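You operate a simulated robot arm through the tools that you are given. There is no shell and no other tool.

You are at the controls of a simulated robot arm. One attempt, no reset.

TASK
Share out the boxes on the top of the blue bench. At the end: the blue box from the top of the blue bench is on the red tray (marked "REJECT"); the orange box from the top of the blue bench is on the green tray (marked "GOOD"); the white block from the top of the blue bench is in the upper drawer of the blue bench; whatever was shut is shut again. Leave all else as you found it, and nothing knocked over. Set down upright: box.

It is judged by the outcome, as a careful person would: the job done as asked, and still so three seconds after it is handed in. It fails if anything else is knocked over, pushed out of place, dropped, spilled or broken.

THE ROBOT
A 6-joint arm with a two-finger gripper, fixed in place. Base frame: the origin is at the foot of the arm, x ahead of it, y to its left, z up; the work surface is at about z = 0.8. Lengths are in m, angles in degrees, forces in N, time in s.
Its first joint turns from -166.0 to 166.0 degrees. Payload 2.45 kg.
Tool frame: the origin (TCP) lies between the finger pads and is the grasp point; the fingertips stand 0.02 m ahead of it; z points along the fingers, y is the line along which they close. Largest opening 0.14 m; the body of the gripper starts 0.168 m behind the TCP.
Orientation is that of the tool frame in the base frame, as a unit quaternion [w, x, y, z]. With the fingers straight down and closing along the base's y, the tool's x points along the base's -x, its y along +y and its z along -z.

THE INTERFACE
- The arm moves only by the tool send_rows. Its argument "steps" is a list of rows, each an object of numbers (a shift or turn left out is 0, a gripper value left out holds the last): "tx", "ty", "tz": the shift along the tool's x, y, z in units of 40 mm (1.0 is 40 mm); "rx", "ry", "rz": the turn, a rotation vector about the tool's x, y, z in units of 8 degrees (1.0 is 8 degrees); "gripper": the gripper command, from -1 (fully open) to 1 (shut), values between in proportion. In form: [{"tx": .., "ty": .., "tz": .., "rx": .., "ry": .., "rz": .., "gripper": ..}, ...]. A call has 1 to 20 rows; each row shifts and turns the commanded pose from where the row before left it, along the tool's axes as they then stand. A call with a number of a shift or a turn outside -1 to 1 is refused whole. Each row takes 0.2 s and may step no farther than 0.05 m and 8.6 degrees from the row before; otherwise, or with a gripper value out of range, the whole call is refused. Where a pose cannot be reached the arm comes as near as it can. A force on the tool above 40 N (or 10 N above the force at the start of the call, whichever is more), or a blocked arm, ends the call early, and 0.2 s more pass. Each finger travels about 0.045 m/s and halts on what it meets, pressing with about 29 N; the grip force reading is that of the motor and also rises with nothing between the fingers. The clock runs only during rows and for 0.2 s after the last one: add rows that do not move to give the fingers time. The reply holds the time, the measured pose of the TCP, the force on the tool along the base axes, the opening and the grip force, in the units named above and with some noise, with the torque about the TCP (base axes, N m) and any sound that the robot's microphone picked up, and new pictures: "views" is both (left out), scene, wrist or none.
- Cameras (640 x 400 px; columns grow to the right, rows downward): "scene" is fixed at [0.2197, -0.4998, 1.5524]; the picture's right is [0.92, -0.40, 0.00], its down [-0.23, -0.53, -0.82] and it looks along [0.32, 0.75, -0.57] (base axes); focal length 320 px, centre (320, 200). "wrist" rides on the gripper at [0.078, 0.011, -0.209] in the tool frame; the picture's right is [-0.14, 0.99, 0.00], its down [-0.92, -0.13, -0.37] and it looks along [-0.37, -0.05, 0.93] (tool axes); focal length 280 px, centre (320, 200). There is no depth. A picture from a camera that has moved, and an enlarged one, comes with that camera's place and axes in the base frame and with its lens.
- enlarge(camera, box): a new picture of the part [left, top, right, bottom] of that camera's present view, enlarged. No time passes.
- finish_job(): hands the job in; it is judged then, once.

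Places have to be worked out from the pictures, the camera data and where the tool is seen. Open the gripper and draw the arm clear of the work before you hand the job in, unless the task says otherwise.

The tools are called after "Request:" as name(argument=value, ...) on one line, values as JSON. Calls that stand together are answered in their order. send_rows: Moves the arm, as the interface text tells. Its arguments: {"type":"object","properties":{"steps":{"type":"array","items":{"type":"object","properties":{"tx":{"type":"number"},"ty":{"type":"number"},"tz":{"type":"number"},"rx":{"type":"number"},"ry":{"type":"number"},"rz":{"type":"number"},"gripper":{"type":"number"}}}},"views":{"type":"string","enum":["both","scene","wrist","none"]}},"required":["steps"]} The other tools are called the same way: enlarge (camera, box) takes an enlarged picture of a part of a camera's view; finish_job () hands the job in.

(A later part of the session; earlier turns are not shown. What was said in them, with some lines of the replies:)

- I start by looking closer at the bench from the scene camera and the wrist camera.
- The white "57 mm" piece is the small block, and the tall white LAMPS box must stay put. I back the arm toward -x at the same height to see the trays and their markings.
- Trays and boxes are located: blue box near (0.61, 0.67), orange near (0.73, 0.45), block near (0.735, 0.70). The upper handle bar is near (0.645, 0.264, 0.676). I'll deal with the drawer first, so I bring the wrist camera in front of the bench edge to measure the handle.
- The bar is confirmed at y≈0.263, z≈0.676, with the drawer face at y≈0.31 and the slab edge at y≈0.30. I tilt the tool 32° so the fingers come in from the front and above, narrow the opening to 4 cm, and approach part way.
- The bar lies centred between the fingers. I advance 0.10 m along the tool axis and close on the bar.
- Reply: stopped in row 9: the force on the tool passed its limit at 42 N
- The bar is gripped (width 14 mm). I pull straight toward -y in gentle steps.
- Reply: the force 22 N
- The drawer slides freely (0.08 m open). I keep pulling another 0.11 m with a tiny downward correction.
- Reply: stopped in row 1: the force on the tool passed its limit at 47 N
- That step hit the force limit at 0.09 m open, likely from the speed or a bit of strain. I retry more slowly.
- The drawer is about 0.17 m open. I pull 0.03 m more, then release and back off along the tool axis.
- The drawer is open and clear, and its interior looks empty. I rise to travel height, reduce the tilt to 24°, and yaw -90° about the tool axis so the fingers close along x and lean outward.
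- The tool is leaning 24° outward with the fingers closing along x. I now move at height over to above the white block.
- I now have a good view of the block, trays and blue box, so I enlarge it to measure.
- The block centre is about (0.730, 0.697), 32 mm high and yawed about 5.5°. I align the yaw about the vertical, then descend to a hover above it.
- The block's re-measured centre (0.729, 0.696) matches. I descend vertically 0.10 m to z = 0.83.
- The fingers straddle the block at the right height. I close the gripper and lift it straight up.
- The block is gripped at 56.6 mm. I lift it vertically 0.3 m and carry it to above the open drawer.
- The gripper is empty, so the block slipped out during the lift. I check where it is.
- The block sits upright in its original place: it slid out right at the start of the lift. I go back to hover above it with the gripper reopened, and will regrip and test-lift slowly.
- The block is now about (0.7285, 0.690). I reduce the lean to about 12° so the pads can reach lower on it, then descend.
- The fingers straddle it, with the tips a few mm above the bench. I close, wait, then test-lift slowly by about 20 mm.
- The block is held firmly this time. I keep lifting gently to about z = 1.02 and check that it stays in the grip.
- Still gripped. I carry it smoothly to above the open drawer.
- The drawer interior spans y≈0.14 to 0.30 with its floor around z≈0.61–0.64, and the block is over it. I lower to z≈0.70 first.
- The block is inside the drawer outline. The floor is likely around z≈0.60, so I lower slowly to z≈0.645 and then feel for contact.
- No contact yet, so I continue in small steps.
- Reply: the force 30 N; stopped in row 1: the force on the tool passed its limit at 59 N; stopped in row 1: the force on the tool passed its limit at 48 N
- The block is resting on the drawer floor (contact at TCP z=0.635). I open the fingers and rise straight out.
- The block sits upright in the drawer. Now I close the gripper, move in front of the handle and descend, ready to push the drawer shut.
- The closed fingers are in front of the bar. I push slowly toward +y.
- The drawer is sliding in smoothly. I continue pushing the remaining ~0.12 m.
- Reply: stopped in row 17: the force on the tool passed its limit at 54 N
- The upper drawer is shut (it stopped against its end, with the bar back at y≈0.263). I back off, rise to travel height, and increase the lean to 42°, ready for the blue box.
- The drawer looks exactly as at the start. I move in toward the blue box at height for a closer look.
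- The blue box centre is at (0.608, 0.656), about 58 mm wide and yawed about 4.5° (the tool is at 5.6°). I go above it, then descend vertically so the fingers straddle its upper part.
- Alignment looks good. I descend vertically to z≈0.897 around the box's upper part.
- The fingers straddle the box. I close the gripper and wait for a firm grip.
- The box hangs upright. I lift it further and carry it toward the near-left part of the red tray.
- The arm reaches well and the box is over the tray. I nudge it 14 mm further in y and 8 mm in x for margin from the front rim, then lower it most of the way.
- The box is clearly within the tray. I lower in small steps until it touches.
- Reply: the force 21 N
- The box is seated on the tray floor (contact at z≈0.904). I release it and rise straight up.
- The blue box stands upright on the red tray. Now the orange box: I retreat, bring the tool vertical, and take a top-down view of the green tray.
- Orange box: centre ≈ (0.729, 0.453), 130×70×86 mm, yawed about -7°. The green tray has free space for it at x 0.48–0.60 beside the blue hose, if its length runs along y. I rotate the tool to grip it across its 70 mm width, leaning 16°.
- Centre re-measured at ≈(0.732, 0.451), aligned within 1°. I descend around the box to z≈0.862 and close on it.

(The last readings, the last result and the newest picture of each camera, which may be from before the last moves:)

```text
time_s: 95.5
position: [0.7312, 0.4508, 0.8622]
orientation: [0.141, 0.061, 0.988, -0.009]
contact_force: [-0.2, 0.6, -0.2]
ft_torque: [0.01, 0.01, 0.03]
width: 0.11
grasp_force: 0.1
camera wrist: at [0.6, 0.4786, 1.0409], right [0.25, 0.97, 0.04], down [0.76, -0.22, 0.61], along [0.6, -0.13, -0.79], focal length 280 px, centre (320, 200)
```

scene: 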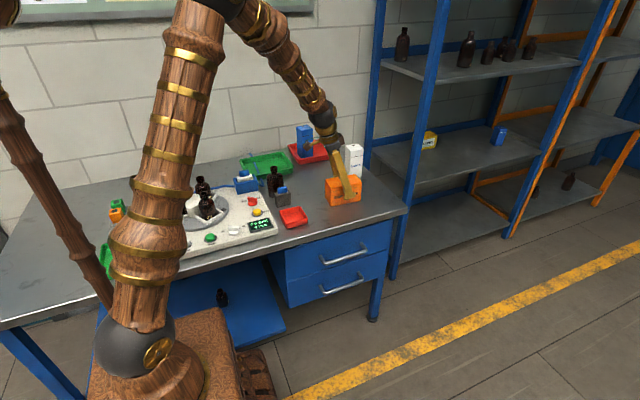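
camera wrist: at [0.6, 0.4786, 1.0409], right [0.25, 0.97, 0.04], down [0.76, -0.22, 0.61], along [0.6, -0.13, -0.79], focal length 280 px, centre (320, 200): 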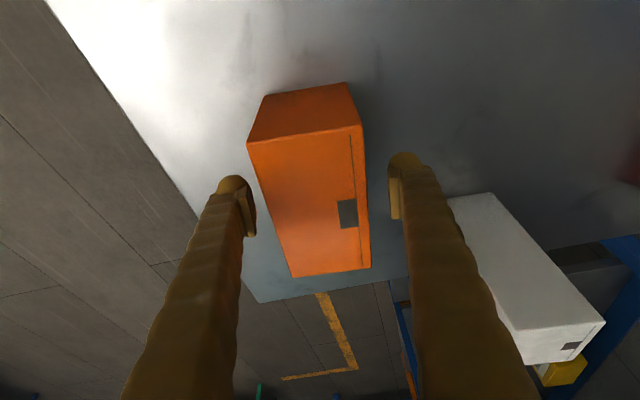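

The fingers straddle the box near its middle. I close and test-lift slowly.

Request:
send_rows(steps=[{"gripper": 1}, {}, {}, {}, {}, {}, {"tx": -0.035, "tz": -0.12}, {"tx": -0.035, "tz": -0.12}, {"tx": -0.035, "tz": -0.12}, {"tx": -0.035, "tz": -0.12}, {}])

Request:
enlarge(camera="scene", box=[290, 130, 410, 205])

```text
time_s: 97.9
position: [0.7311, 0.4512, 0.8823]
orientation: [0.141, 0.061, 0.988, -0.01]
contact_force: [-0.2, -0.1, -1.4]
ft_torque: [0.0, 0.01, 0.04]
width: 0.0747
grasp_force: 29.1
camera wrist: at [0.5991, 0.4798, 1.0608], right [0.25, 0.97, 0.04], down [0.76, -0.22, 0.61], along [0.6, -0.13, -0.79], focal length 280 px, centre (320, 200)
```

scene: 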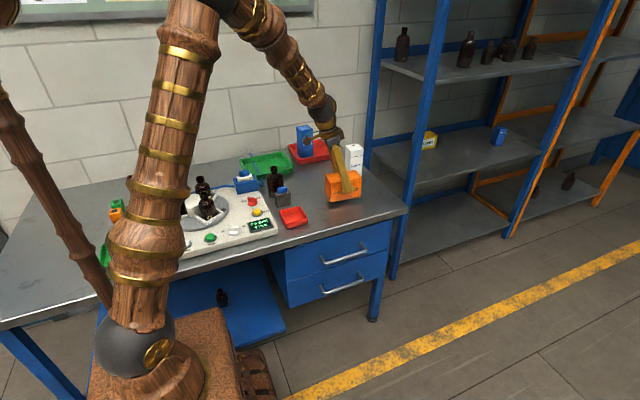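
wrist: 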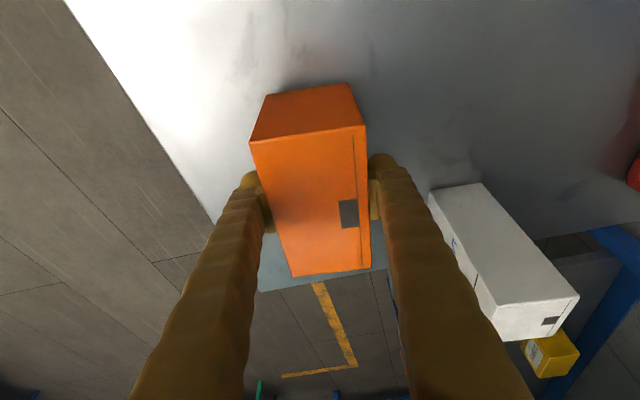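

```text
5.33 times, centred on (350, 168) of scene
camera zoom: at [0.2197, -0.4998, 1.5524], right [0.92, -0.4, 0.0], down [-0.23, -0.53, -0.82], along [0.32, 0.75, -0.57], focal length 1705 px, centre (160, 373)
```

zoom: 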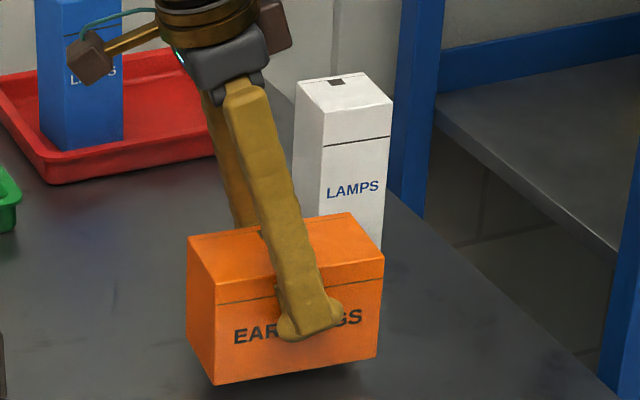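

The orange box hangs level in the grip. I lift it to about z=1.06 and move it to an open spot for the 90° turn.

Request:
send_rows(steps=[{"tx": -0.08, "tz": -0.27}, {"tx": -0.153, "tz": -0.536}, {"tx": -0.153, "tz": -0.536}, {"tx": -0.153, "tz": -0.536}, {"tx": -0.153, "tz": -0.536}, {"tx": -0.153, "tz": -0.536}, {"tx": -0.153, "tz": -0.536}, {"tx": -0.153, "tz": -0.536}, {"tx": -0.08, "tz": -0.27}, {"tx": 0.256, "ty": 0.28, "tz": -0.075}, {"tx": 0.512, "ty": 0.56, "tz": -0.15}, {"tx": 0.512, "ty": 0.56, "tz": -0.15}, {"tx": 0.512, "ty": 0.56, "tz": -0.15}, {"tx": 0.512, "ty": 0.56, "tz": -0.15}, {"tx": 0.512, "ty": 0.56, "tz": -0.15}, {"tx": 0.256, "ty": 0.28, "tz": -0.075}, {}], views="both")

```text
time_s: 101.5
position: [0.6175, 0.6016, 1.06]
orientation: [0.141, 0.061, 0.988, -0.01]
contact_force: [0.2, -0.2, -0.8]
ft_torque: [-0.04, 0.02, -0.02]
width: 0.0744
grasp_force: 29.1
camera wrist: at [0.4871, 0.6296, 1.239], right [0.25, 0.97, 0.04], down [0.76, -0.22, 0.61], along [0.6, -0.13, -0.79], focal length 280 px, centre (320, 200)
```

scene: 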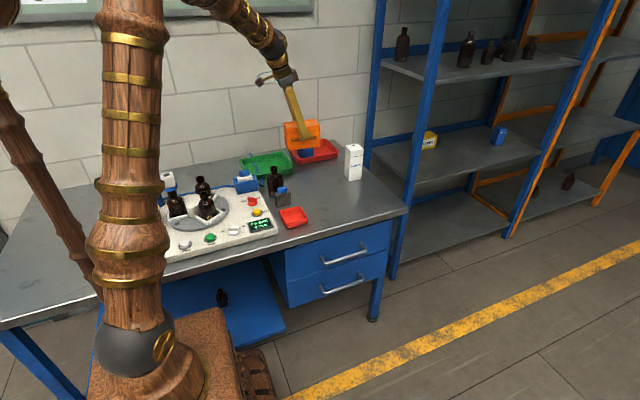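
wrist: 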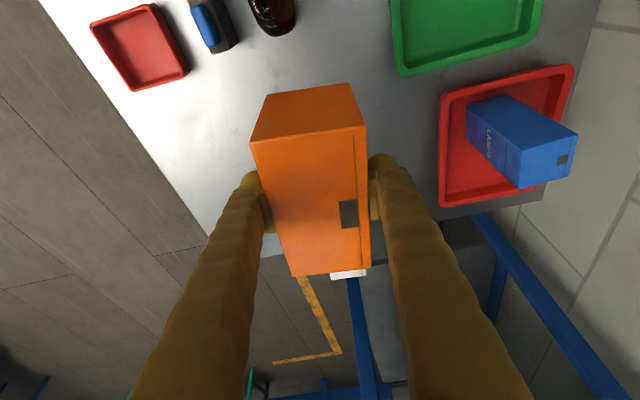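

Held steadily. I now turn about the vertical by about 94° so the box's length runs along the green tray's y direction.

Request:
send_rows(steps=[{"rx": -0.14, "rz": -0.48}, {"rx": -0.275, "rz": -0.942}, {"rx": -0.275, "rz": -0.942}, {"rx": -0.275, "rz": -0.942}, {"rx": -0.275, "rz": -0.942}, {"rx": -0.275, "rz": -0.942}, {"rx": -0.275, "rz": -0.942}, {"rx": -0.275, "rz": -0.942}, {"rx": -0.275, "rz": -0.942}, {"rx": -0.275, "rz": -0.942}, {"rx": -0.275, "rz": -0.942}, {"rx": -0.275, "rz": -0.942}, {"rx": -0.135, "rz": -0.462}, {}])

Request:
enlarge(camera="scene", box=[220, 80, 348, 160])

```text
time_s: 104.5
position: [0.6184, 0.601, 1.0603]
orientation: [0.101, -0.684, 0.716, 0.099]
contact_force: [0.3, 0.8, -1.3]
ft_torque: [0.0, 0.05, 0.02]
width: 0.0744
grasp_force: 29.3
camera wrist: at [0.602, 0.4698, 1.2393], right [-0.98, 0.18, 0.04], down [0.17, 0.77, 0.61], along [0.08, 0.61, -0.79], focal length 280 px, centre (320, 200)
```

scene: 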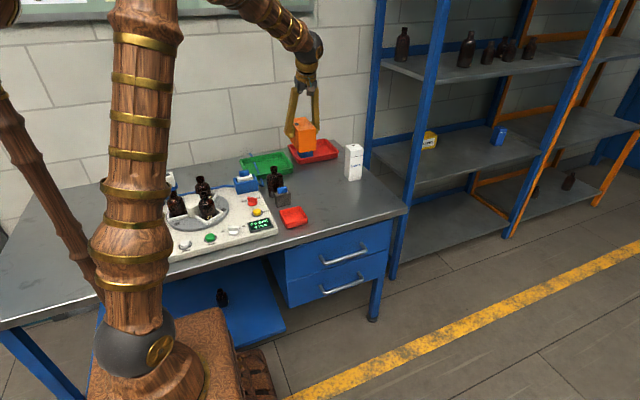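
wrist: 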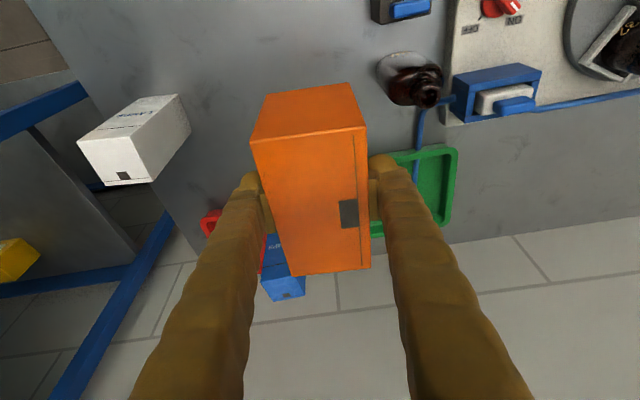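

```text
5.00 times, centred on (284, 120) of scene
camera zoom: at [0.2197, -0.4998, 1.5524], right [0.92, -0.4, 0.0], down [-0.23, -0.53, -0.82], along [0.32, 0.75, -0.57], focal length 1598 px, centre (500, 600)
```

zoom: 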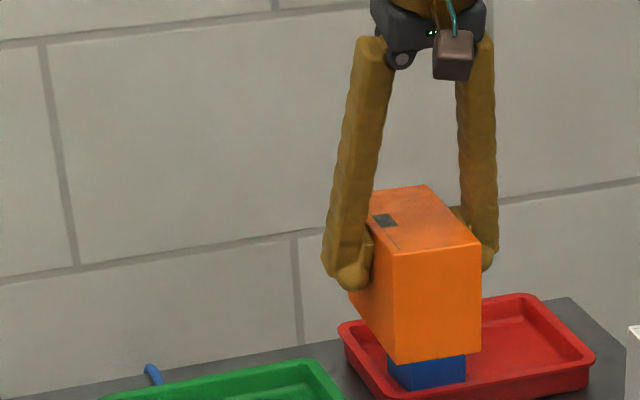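

The turn is complete and the box is level. I move to above the free part of the green tray, aiming the box centre at (0.545, 0.816), clear of the hose at x≈0.465.

Request:
send_rows(steps=[{"tx": -0.247, "ty": 0.1, "tz": 0.073}, {"tx": -0.494, "ty": 0.207, "tz": 0.145}, {"tx": -0.494, "ty": 0.207, "tz": 0.145}, {"tx": -0.494, "ty": 0.207, "tz": 0.145}, {"tx": -0.494, "ty": 0.207, "tz": 0.145}, {"tx": -0.494, "ty": 0.207, "tz": 0.145}, {"tx": -0.494, "ty": 0.207, "tz": 0.145}, {"tx": -0.494, "ty": 0.207, "tz": 0.145}, {"tx": -0.494, "ty": 0.207, "tz": 0.145}, {"tx": -0.494, "ty": 0.207, "tz": 0.145}, {"tx": -0.247, "ty": 0.1, "tz": 0.073}, {}, {"tx": 0.153, "tz": 0.525}, {"tx": 0.153, "tz": 0.525}, {"tx": 0.153, "tz": 0.525}, {"tx": 0.153, "tz": 0.525}, {}])

Request:
enlarge(camera="scene", box=[220, 110, 348, 190])

Request:
enlarge(camera="wrist", box=[200, 0, 520, 200])

```text
time_s: 108.1
position: [0.5464, 0.8109, 0.9722]
orientation: [0.103, -0.683, 0.717, 0.098]
contact_force: [-0.2, 0.5, -0.3]
ft_torque: [-0.01, 0.01, -0.01]
width: 0.0744
grasp_force: 29.0
camera wrist: at [0.5295, 0.6796, 1.1511], right [-0.98, 0.18, 0.04], down [0.17, 0.77, 0.61], along [0.08, 0.61, -0.79], focal length 280 px, centre (320, 200)
```

scene: 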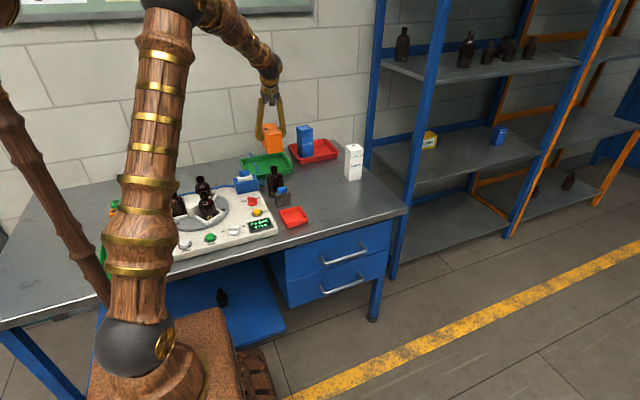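
wrist: 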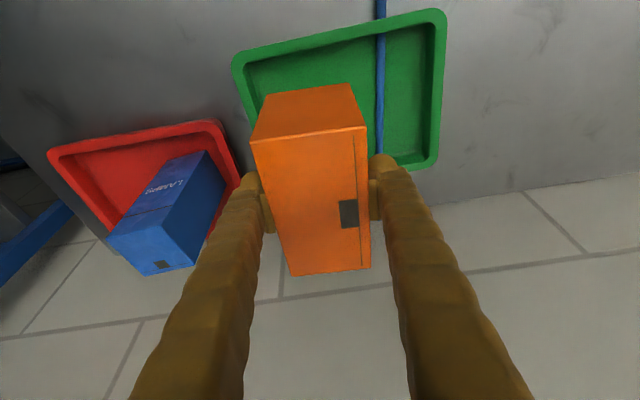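

```text
5.00 times, centred on (284, 150) of scene
camera zoom: at [0.2197, -0.4998, 1.5524], right [0.92, -0.4, 0.0], down [-0.23, -0.53, -0.82], along [0.32, 0.75, -0.57], focal length 1598 px, centre (500, 450)
```

zoom: 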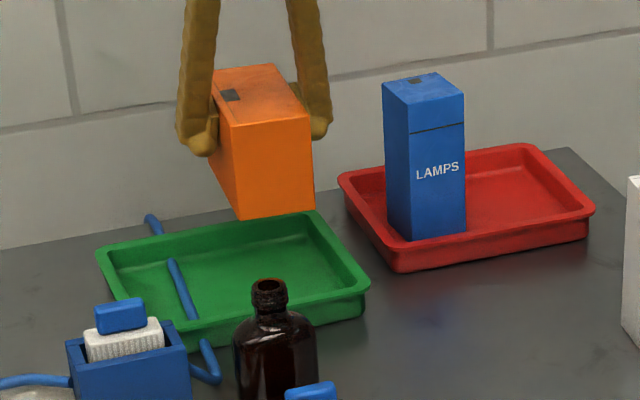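

```text
2.00 times, centred on (360, 100) of wrist
camera zoom: at [0.5295, 0.6796, 1.1511], right [-0.98, 0.18, 0.04], down [0.17, 0.77, 0.61], along [0.08, 0.61, -0.79], focal length 561 px, centre (240, 400)
```

zoom: 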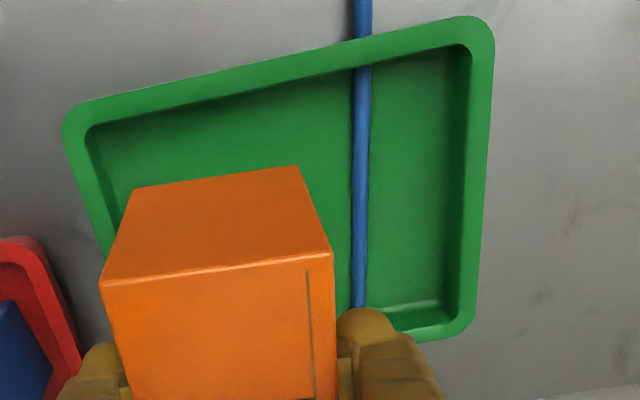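

The box front-bottom edge projects to y≈0.75 and x 0.508–0.576. That is inside the tray walls and clear of the hose (x≈0.467). I lower to z≈0.882.

Request:
send_rows(steps=[{"tx": 0.1, "tz": 0.35}, {"tx": 0.152, "tz": 0.523}, {"tx": 0.152, "tz": 0.523}, {"tx": 0.11, "tz": 0.4}, {"tx": 0.09, "tz": 0.37}, {}])

Request:
enlarge(camera="scene", box=[230, 110, 326, 170])

```text
time_s: 109.5
position: [0.5473, 0.8123, 0.8828]
orientation: [0.102, -0.683, 0.717, 0.098]
contact_force: [-0.9, -0.5, -1.6]
ft_torque: [0.01, 0.03, -0.02]
width: 0.0743
grasp_force: 28.5
camera wrist: at [0.5291, 0.6803, 1.0612], right [-0.98, 0.18, 0.04], down [0.17, 0.77, 0.61], along [0.08, 0.61, -0.79], focal length 280 px, centre (320, 200)
```

scene: 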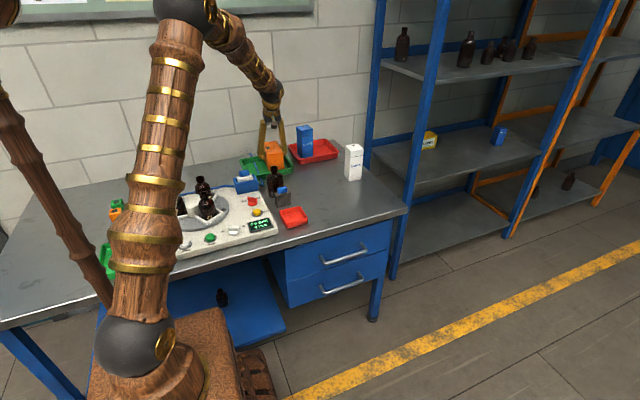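
wrist: 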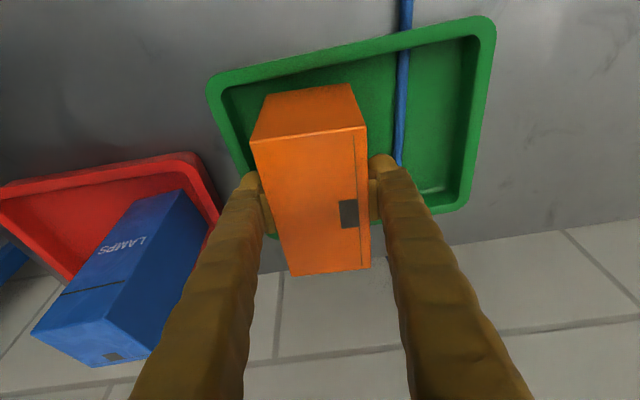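

```text
6.67 times, centred on (278, 140) of scene
camera zoom: at [0.2197, -0.4998, 1.5524], right [0.92, -0.4, 0.0], down [-0.23, -0.53, -0.82], along [0.32, 0.75, -0.57], focal length 2131 px, centre (600, 600)
```

zoom: 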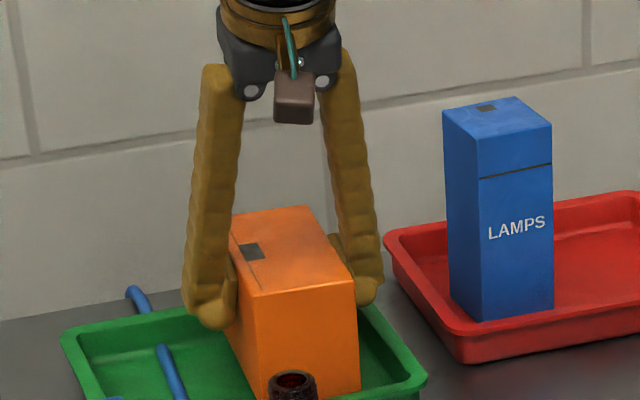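

The box is inside the tray walls. I lower in small steps until it touches.

Request:
send_rows(steps=[{"tx": 0.035, "tz": 0.12}, {}], views="none")

Request:
send_rows(steps=[{"tx": 0.035, "tz": 0.12}, {}], views="none")

Request:
send_rows(steps=[{"tx": 0.021, "tz": 0.072}, {}], views="none")

```text
time_s: 110.1
position: [0.5467, 0.8115, 0.8777]
orientation: [0.102, -0.683, 0.717, 0.098]
contact_force: [-0.6, 0.0, -1.9]
ft_torque: [0.0, 0.0, -0.04]
width: 0.0742
grasp_force: 29.0
```

```text
time_s: 110.7
position: [0.5463, 0.8126, 0.8715]
orientation: [0.101, -0.683, 0.717, 0.098]
contact_force: [0.1, 0.6, -1.7]
ft_torque: [0.01, 0.03, 0.0]
width: 0.0742
grasp_force: 29.1
```

```text
time_s: 111.3
position: [0.5454, 0.8125, 0.8695]
orientation: [0.103, -0.682, 0.717, 0.097]
contact_force: [-2.2, -2.8, 17.3]
ft_torque: [0.09, -0.54, -0.03]
width: 0.0744
grasp_force: 28.4
```

Contact at z≈0.8695 matches the tray floor. I release and rise straight up.

Request:
send_rows(steps=[{"tx": -0.006, "tz": -0.02}, {"gripper": -0.45}, {}, {}, {}, {}, {"tx": -0.07, "tz": -0.25}, {"tx": -0.21, "tz": -0.72}, {"tx": -0.21, "tz": -0.72}, {"tx": -0.21, "tz": -0.72}, {"tx": -0.21, "tz": -0.72}, {"tx": -0.21, "tz": -0.72}, {"tx": -0.21, "tz": -0.72}, {}])

Request:
enlarge(camera="scene", box=[220, 110, 348, 190])

Request:
enlarge(camera="wrist", box=[160, 0, 480, 200])

```text
time_s: 114.3
position: [0.548, 0.8122, 1.0618]
orientation: [0.1, -0.683, 0.717, 0.098]
contact_force: [-0.4, -0.6, 0.1]
ft_torque: [0.01, -0.02, 0.01]
width: 0.1014
grasp_force: 0.1
camera wrist: at [0.5303, 0.6808, 1.2392], right [-0.98, 0.18, 0.04], down [0.17, 0.77, 0.61], along [0.08, 0.61, -0.79], focal length 280 px, centre (320, 200)
```

scene: 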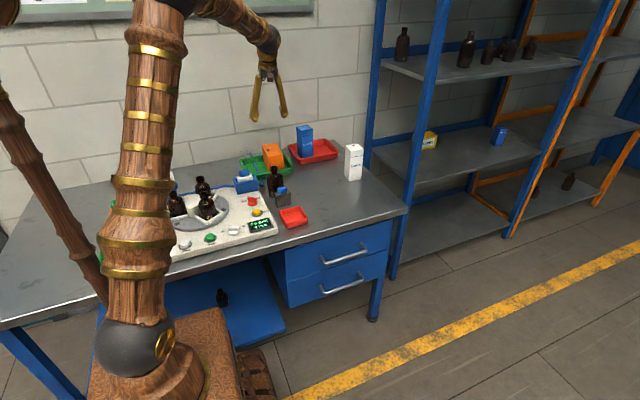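
wrist: 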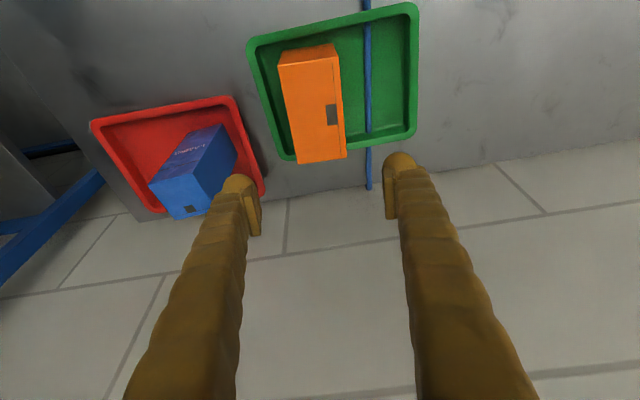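

```text
5.00 times, centred on (284, 150) of scene
camera zoom: at [0.2197, -0.4998, 1.5524], right [0.92, -0.4, 0.0], down [-0.23, -0.53, -0.82], along [0.32, 0.75, -0.57], focal length 1598 px, centre (500, 450)
```

zoom: 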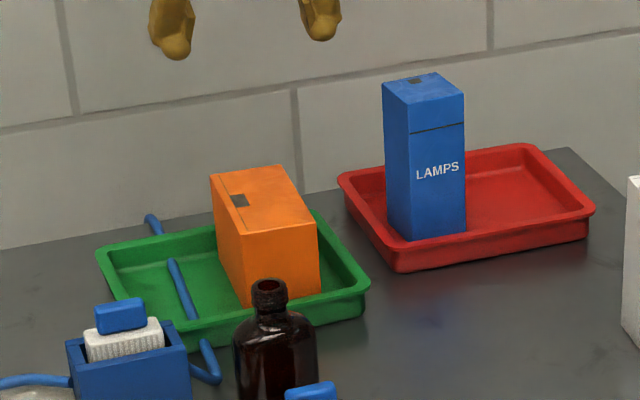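

```text
2.00 times, centred on (320, 100) of wrist
camera zoom: at [0.5303, 0.6808, 1.2392], right [-0.98, 0.18, 0.04], down [0.17, 0.77, 0.61], along [0.08, 0.61, -0.79], focal length 561 px, centre (320, 400)
```

zoom: 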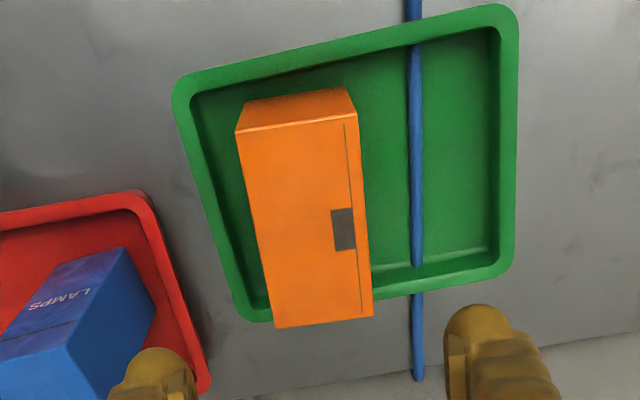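

Both boxes stand upright on trays. I noticed a second small red dish and a small green one by the station, so I check all of them for the "REJECT"/"GOOD" markings before finishing.

Request:
enlarge(camera="scene", box=[90, 180, 250, 280])

Request:
enlarge(camera="scene", box=[260, 190, 332, 235])

Request:
enlarge(camera="scene", box=[285, 130, 349, 170])

Request:
enlarge(camera="scene", box=[230, 140, 302, 185])

```text
4.00 times, centred on (170, 230) of scene
camera zoom: at [0.2197, -0.4998, 1.5524], right [0.92, -0.4, 0.0], down [-0.23, -0.53, -0.82], along [0.32, 0.75, -0.57], focal length 1279 px, centre (920, 80)
```

zoom: 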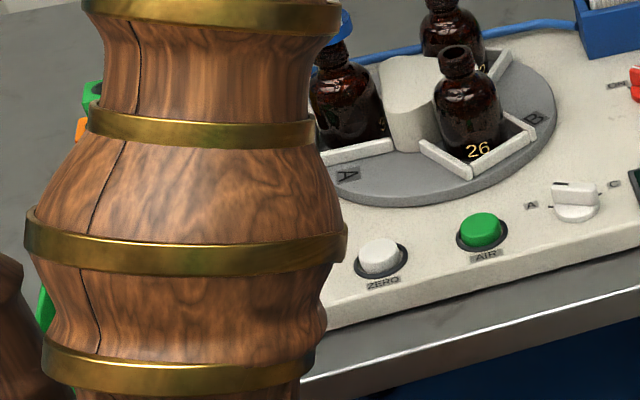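

```text
8.89 times, centred on (296, 212) of scene
camera zoom: at [0.2197, -0.4998, 1.5524], right [0.92, -0.4, 0.0], down [-0.23, -0.53, -0.82], along [0.32, 0.75, -0.57], focal length 2841 px, centre (533, 89)
```

zoom: 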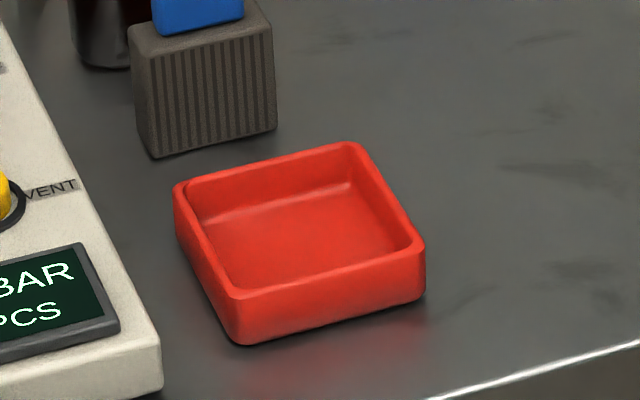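

```text
10.00 times, centred on (317, 150) of scene
camera zoom: at [0.2197, -0.4998, 1.5524], right [0.92, -0.4, 0.0], down [-0.23, -0.53, -0.82], along [0.32, 0.75, -0.57], focal length 3196 px, centre (350, 700)
```

zoom: 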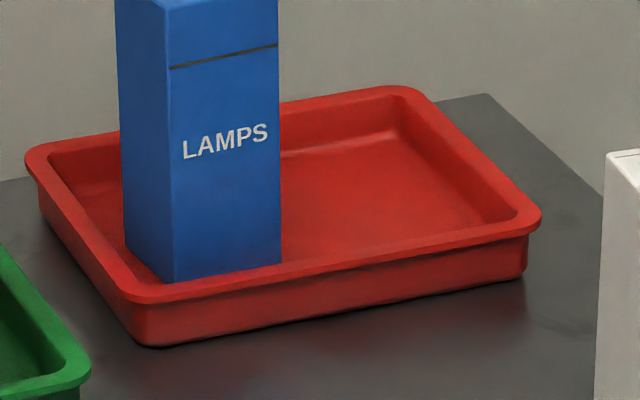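

```text
8.89 times, centred on (266, 162) of scene
camera zoom: at [0.2197, -0.4998, 1.5524], right [0.92, -0.4, 0.0], down [-0.23, -0.53, -0.82], along [0.32, 0.75, -0.57], focal length 2841 px, centre (800, 533)
```

zoom: 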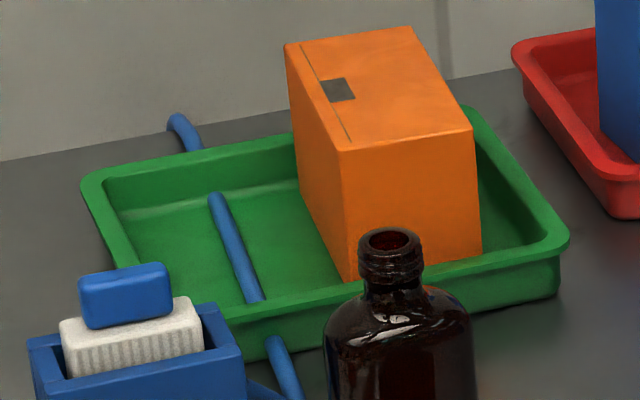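

None of the trays or dishes shows visible text from here. I draw the arm back and use the wrist camera to look at the left part of the bench and the trays' other sides.

Request:
send_rows(steps=[{"tx": 0.777, "ty": 0.062, "tz": -0.417, "gripper": -1}, {"tx": 0.777, "ty": 0.062, "tz": -0.417}, {"tx": 0.777, "ty": 0.062, "tz": -0.417}, {"tx": 0.777, "ty": 0.062, "tz": -0.417}, {"tx": 0.777, "ty": 0.062, "tz": -0.417}, {"tx": 0.777, "ty": 0.062, "tz": -0.417}, {"tx": 0.777, "ty": 0.062, "tz": -0.417}, {"tx": 0.777, "ty": 0.062, "tz": -0.417}, {"tx": 0.777, "ty": 0.062, "tz": -0.417}, {"tx": 0.777, "ty": 0.062, "tz": -0.417}, {"tx": 0.777, "ty": 0.062, "tz": -0.417}, {"tx": 0.777, "ty": 0.062, "tz": -0.417}, {}])

```text
time_s: 117.1
position: [0.4941, 0.3998, 1.1484]
orientation: [0.101, -0.682, 0.717, 0.098]
contact_force: [0.0, -0.3, -0.8]
ft_torque: [0.0, 0.0, 0.02]
width: 0.1402
grasp_force: 0.1
camera wrist: at [0.4772, 0.2682, 1.3277], right [-0.98, 0.18, 0.04], down [0.17, 0.77, 0.61], along [0.08, 0.61, -0.79], focal length 280 px, centre (320, 200)
```

scene: 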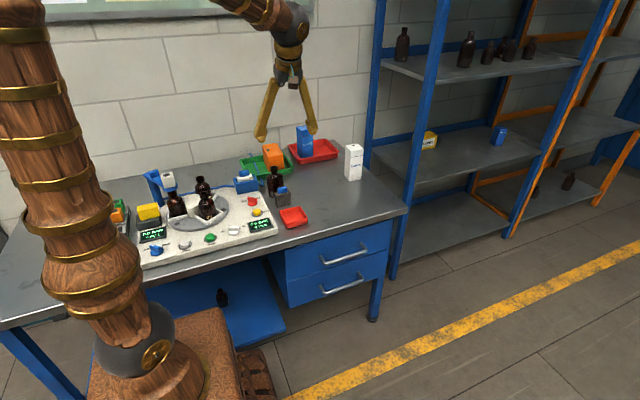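
wrist: 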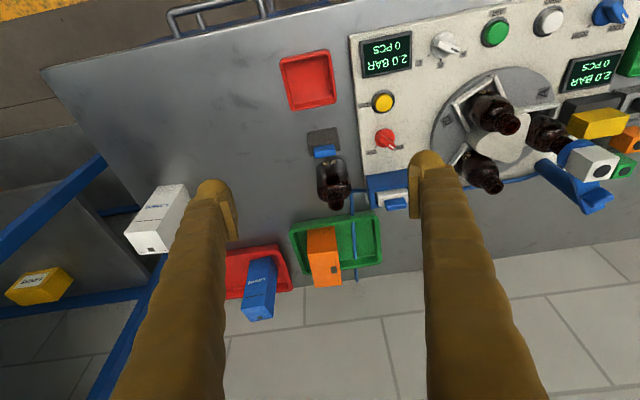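

The trays hold their boxes well. I shift toward -x to see the small green dish at the left end.

Request:
send_rows(steps=[{"ty": 1}, {"ty": 1}, {"ty": 1}, {"ty": 1}, {"ty": 1}, {}])

Request:
enlarge(camera="wrist", box=[400, 0, 640, 150])

Request:
enlarge(camera="scene", box=[80, 190, 180, 252])

```text
time_s: 118.5
position: [0.2959, 0.411, 1.1512]
orientation: [0.101, -0.683, 0.717, 0.097]
contact_force: [0.2, -0.1, -0.2]
ft_torque: [0.0, 0.01, -0.02]
width: 0.1399
grasp_force: 0.1
camera wrist: at [0.2782, 0.2789, 1.3289], right [-0.98, 0.18, 0.04], down [0.17, 0.77, 0.61], along [0.08, 0.61, -0.79], focal length 280 px, centre (320, 200)
```

scene: 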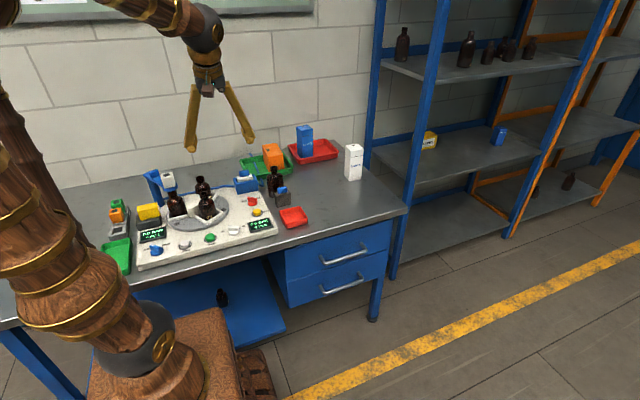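
wrist: 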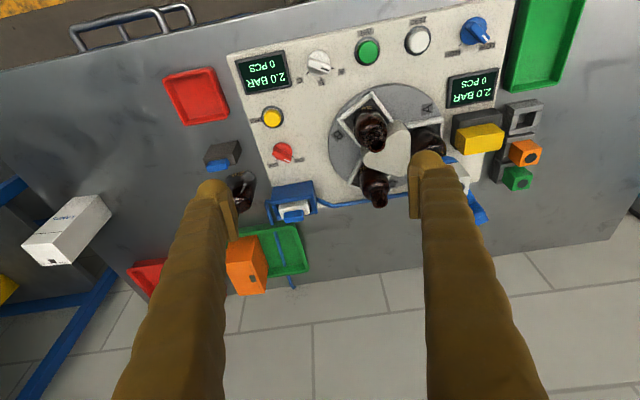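

```text
2.67 times, centred on (520, 75) of wrist
camera zoom: at [0.2782, 0.2789, 1.3289], right [-0.98, 0.18, 0.04], down [0.17, 0.77, 0.61], along [0.08, 0.61, -0.79], focal length 748 px, centre (-213, 533)
```

zoom: 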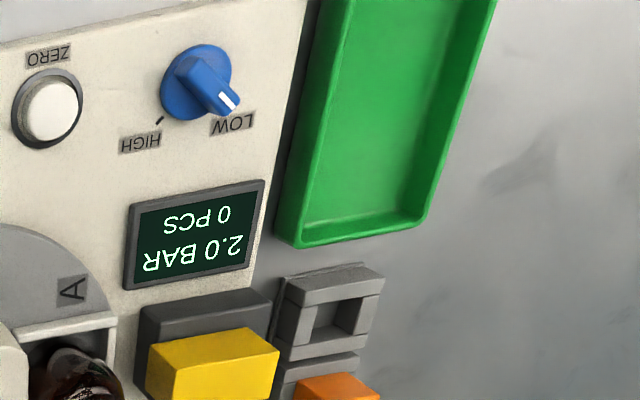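

```text
6.40 times, centred on (130, 221) of scene
camera zoom: at [0.2197, -0.4998, 1.5524], right [0.92, -0.4, 0.0], down [-0.23, -0.53, -0.82], along [0.32, 0.75, -0.57], focal length 2046 px, centre (1536, 66)
```

zoom: 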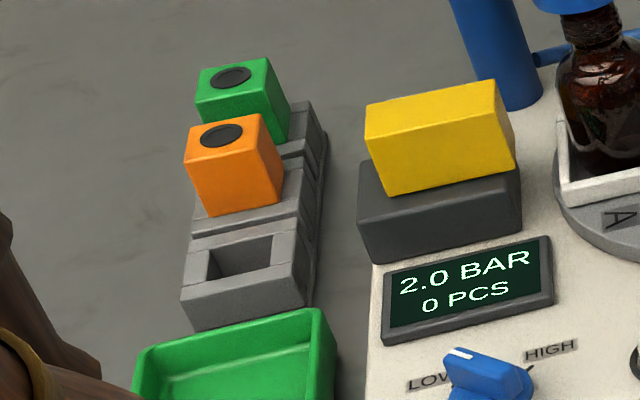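

I look closely at the small green tray's front, the wall board, and the big trays for any text.

Request:
enlarge(camera="scene", box=[85, 225, 165, 275])

Request:
enlarge(camera="scene", box=[0, 0, 320, 60])

Request:
enlarge(camera="wrist", box=[120, 200, 330, 320])

Request:
enlarge(camera="wrist", box=[140, 50, 260, 140])

```text
8.00 times, centred on (125, 250) of scene
camera zoom: at [0.2197, -0.4998, 1.5524], right [0.92, -0.4, 0.0], down [-0.23, -0.53, -0.82], along [0.32, 0.75, -0.57], focal length 2557 px, centre (1880, -200)
```

zoom: 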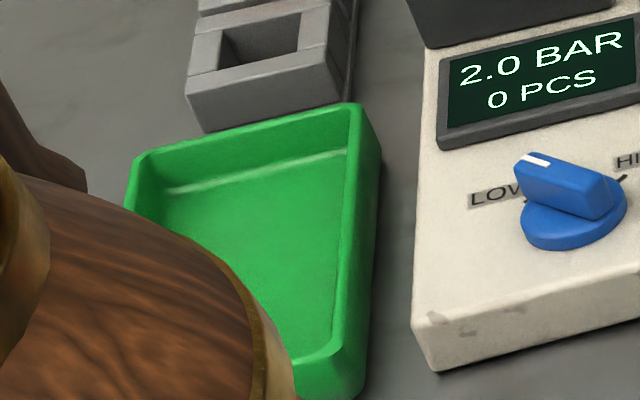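

```text
2.00 times, centred on (160, 30) of scene
camera zoom: at [0.2197, -0.4998, 1.5524], right [0.92, -0.4, 0.0], down [-0.23, -0.53, -0.82], along [0.32, 0.75, -0.57], focal length 639 px, centre (640, 540)
```

zoom: 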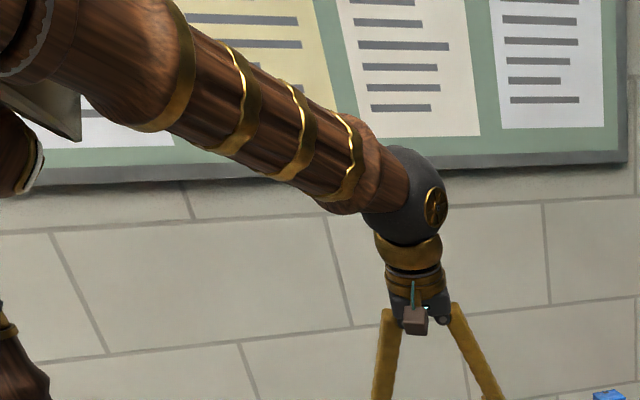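

```text
3.05 times, centred on (225, 260) of wrist
camera zoom: at [0.2782, 0.2789, 1.3289], right [-0.98, 0.18, 0.04], down [0.17, 0.77, 0.61], along [0.08, 0.61, -0.79], focal length 854 px, centre (610, 17)
```

zoom: 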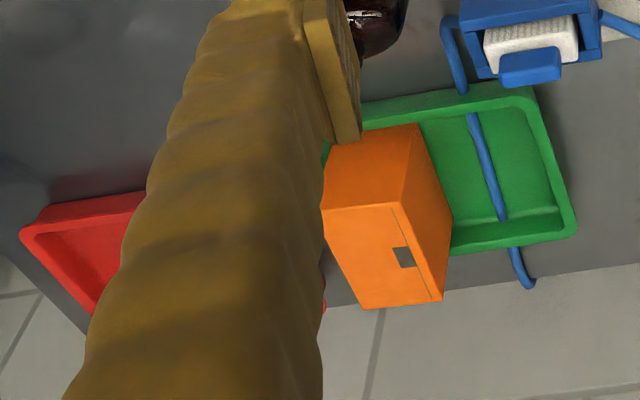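

```text
4.44 times, centred on (200, 95) of wrist
camera zoom: at [0.2782, 0.2789, 1.3289], right [-0.98, 0.18, 0.04], down [0.17, 0.77, 0.61], along [0.08, 0.61, -0.79], focal length 1246 px, centre (853, 667)
```

zoom: 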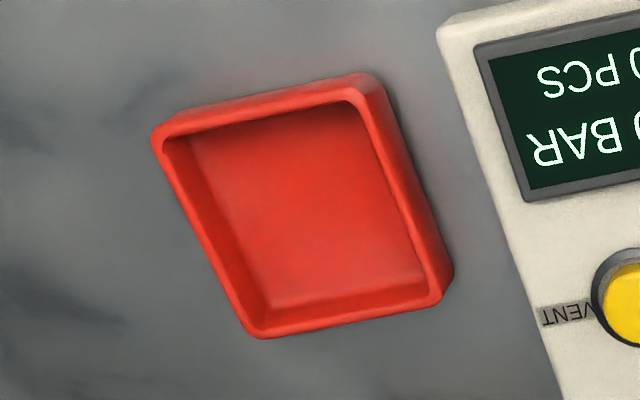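

No text yet, and the small green tray's front is hidden by the arm. I move the arm to the right-front area so the scene camera can see it fully.

Request:
send_rows(steps=[{"tx": 0.54, "ty": -0.833, "tz": 0.1}, {"tx": 0.54, "ty": -0.833, "tz": 0.1}, {"tx": 0.54, "ty": -0.833, "tz": 0.1}, {"tx": 0.54, "ty": -0.833, "tz": 0.1}, {"tx": 0.54, "ty": -0.833, "tz": 0.1}, {"tx": 0.54, "ty": -0.833, "tz": 0.1}, {"tx": 0.54, "ty": -0.833, "tz": 0.1}, {"tx": 0.54, "ty": -0.833, "tz": 0.1}, {"tx": 0.54, "ty": -0.833, "tz": 0.1}, {"tx": 0.54, "ty": -0.833, "tz": 0.1}, {"tx": 0.28, "tz": 0.96}, {"tx": 0.28, "tz": 0.96}, {"tx": 0.28, "tz": 0.96}, {"tx": 0.28, "tz": 0.96}, {}])

Request:
enlarge(camera="scene", box=[70, 220, 166, 280])

```text
time_s: 121.7
position: [0.6199, 0.1967, 0.8927]
orientation: [0.103, -0.683, 0.716, 0.097]
contact_force: [-0.2, 0.0, 0.8]
ft_torque: [0.0, -0.03, -0.01]
width: 0.14
grasp_force: 0.1
camera wrist: at [0.603, 0.0649, 1.0705], right [-0.98, 0.18, 0.04], down [0.17, 0.77, 0.61], along [0.08, 0.61, -0.79], focal length 280 px, centre (320, 200)
```

scene: 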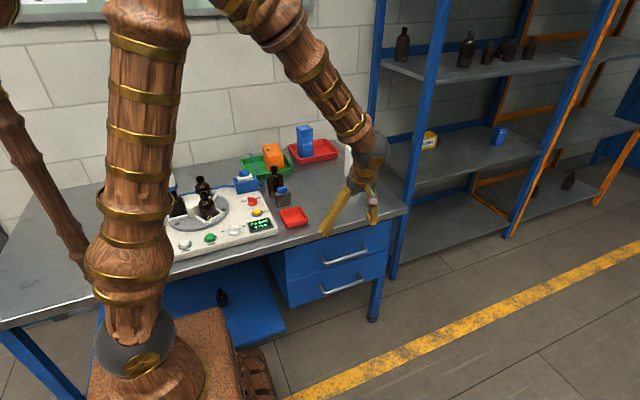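
wrist: 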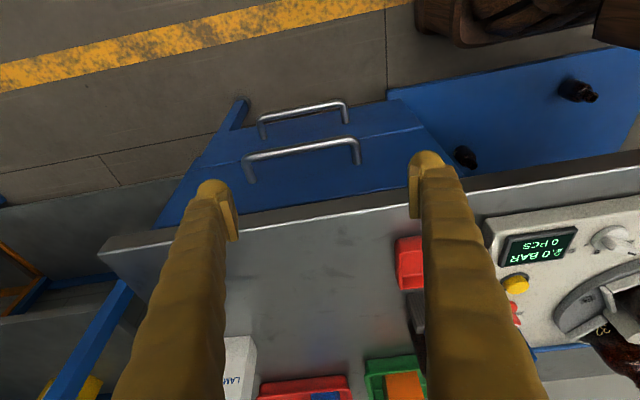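

```text
6.67 times, centred on (118, 250) of scene
camera zoom: at [0.2197, -0.4998, 1.5524], right [0.92, -0.4, 0.0], down [-0.23, -0.53, -0.82], along [0.32, 0.75, -0.57], focal length 2131 px, centre (1667, -133)
```

zoom: 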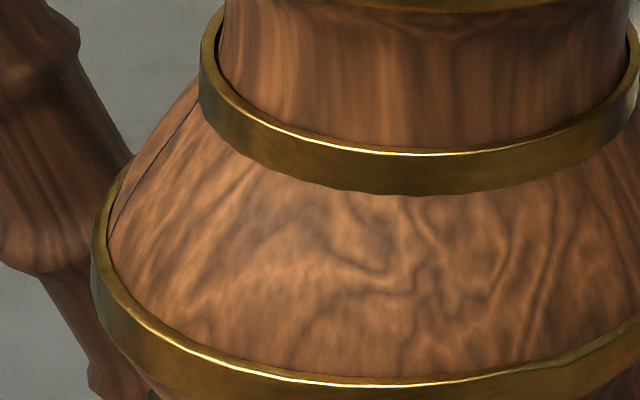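

The arm's lower link still blocks the view. I lower the tool in open space in front of the bench, where earlier frames showed the small green tray unobstructed.

Request:
send_rows(steps=[{"tx": 0.65, "ty": -0.02, "tz": 0.8}, {"tx": 0.65, "ty": -0.02, "tz": 0.8}, {"tx": 0.65, "ty": -0.02, "tz": 0.8}, {"tx": 0.65, "ty": -0.02, "tz": 0.8}, {"tx": 0.65, "ty": -0.02, "tz": 0.8}, {}], views="scene")

Request:
enlarge(camera="scene", box=[80, 225, 160, 285])

```text
time_s: 123.1
position: [0.6202, 0.1164, 0.7013]
orientation: [0.101, -0.683, 0.717, 0.098]
contact_force: [-0.2, 0.1, 0.8]
ft_torque: [0.01, 0.01, 0.01]
width: 0.1399
grasp_force: 0.1
```

scene: 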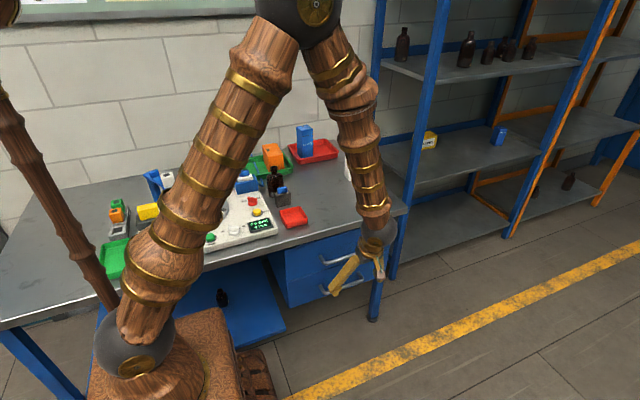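

```text
6.67 times, centred on (120, 255) of scene
camera zoom: at [0.2197, -0.4998, 1.5524], right [0.92, -0.4, 0.0], down [-0.23, -0.53, -0.82], along [0.32, 0.75, -0.57], focal length 2131 px, centre (1653, -167)
```

zoom: 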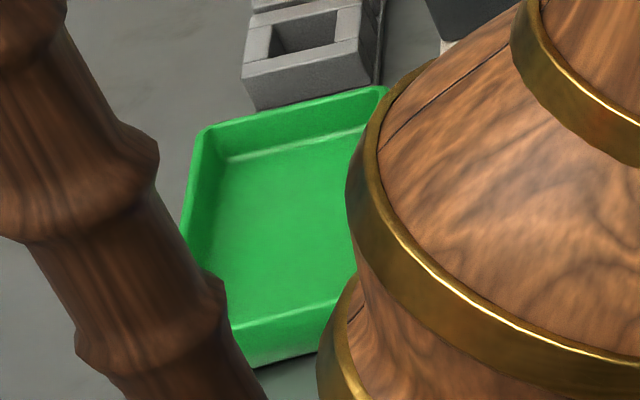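

The small green tray has no marking either. I raise the arm again, check the small red dish's right side, and confirm the final scene.

Request:
send_rows(steps=[{"tx": -0.65, "ty": 0.02, "tz": -0.8}, {"tx": -0.65, "ty": 0.02, "tz": -0.8}, {"tx": -0.65, "ty": 0.02, "tz": -0.8}, {"tx": -0.65, "ty": 0.02, "tz": -0.8}, {"tx": -0.65, "ty": 0.02, "tz": -0.8}, {"ty": -1}, {"ty": -1}, {"ty": -0.5}, {}])

Request:
enlarge(camera="wrist", box=[340, 200, 660, 400])

Request:
enlarge(camera="scene", box=[220, 110, 420, 310])

```text
time_s: 125.1
position: [0.7197, 0.1915, 0.89]
orientation: [0.102, -0.683, 0.717, 0.098]
contact_force: [0.1, 0.8, -0.1]
ft_torque: [0.01, -0.01, 0.01]
width: 0.14
grasp_force: 0.2
camera wrist: at [0.7016, 0.0593, 1.0687], right [-0.98, 0.18, 0.04], down [0.17, 0.77, 0.61], along [0.08, 0.61, -0.79], focal length 280 px, centre (320, 200)
```

scene: 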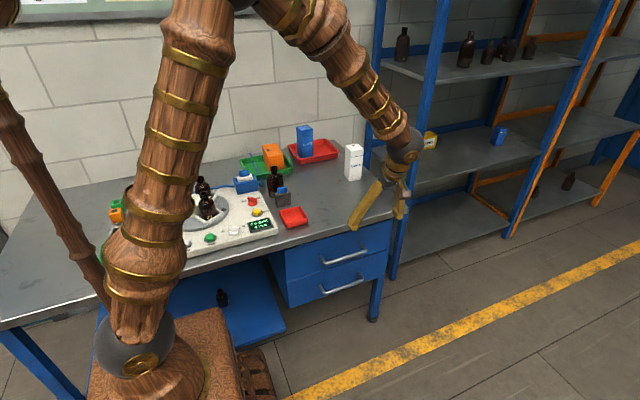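
wrist: 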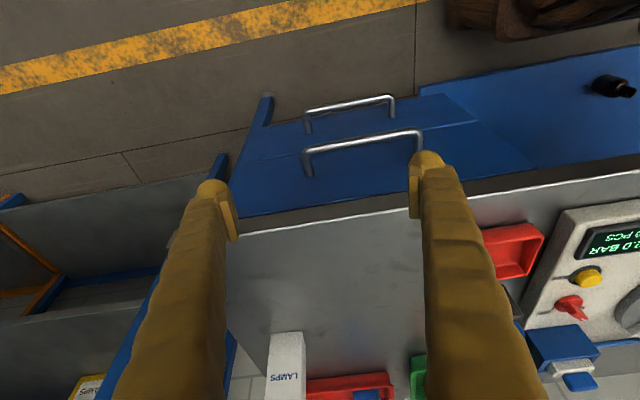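

```text
refused: 660 is not a number from 0 to 640
```

```text
2.00 times, centred on (320, 210) of scene
camera zoom: at [0.2197, -0.4998, 1.5524], right [0.92, -0.4, 0.0], down [-0.23, -0.53, -0.82], along [0.32, 0.75, -0.57], focal length 639 px, centre (320, 180)
```

zoom: 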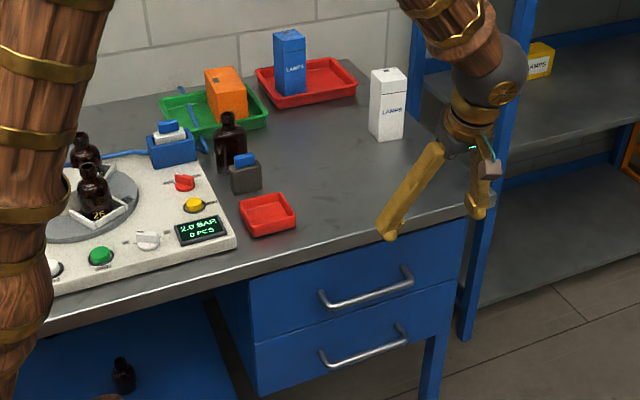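

Final check: the blue box is upright on the large red tray and the orange box is upright on the matching green tray. The block is in the upper drawer, both drawers are shut, and nothing else has been disturbed. No tray shows readable text. I chose the large, matching pair of lipped trays over the station's small parts dishes. The gripper is open and clear, so I hand the job in.

Request:
finish_job()

```text
The job is handed in.
```

I finished the sharing-out and handed it in, but I never found the "REJECT" or "GOOD" markings. I chose the trays by appearance.

- **Blue box:** it stands upright on the large red tray at the back of the bench.
- **Orange box:** it stands upright on the large green tray, turned about 90° so it sits clear of the blue hose in that tray.
- **White block:** it lies in the upper drawer. On the first try it slid out of the gripper at the start of the lift and moved about 7 mm on the bench. It stayed upright, and the second grip held.
- **Drawer:** I pushed the upper drawer fully shut again, and it looked the same as at the start.

**Tray choice:** there is also a small red dish and a small green tray by the test station. None of the four showed any text on the sides I could see. I used the two large ones because they are a matching pair. If the marked ones are the small ones, both boxes are in the wrong place.

The tall white LAMPS box was left alone, and I saw nothing else knocked over or moved. The gripper is open and the arm is clear of the bench.
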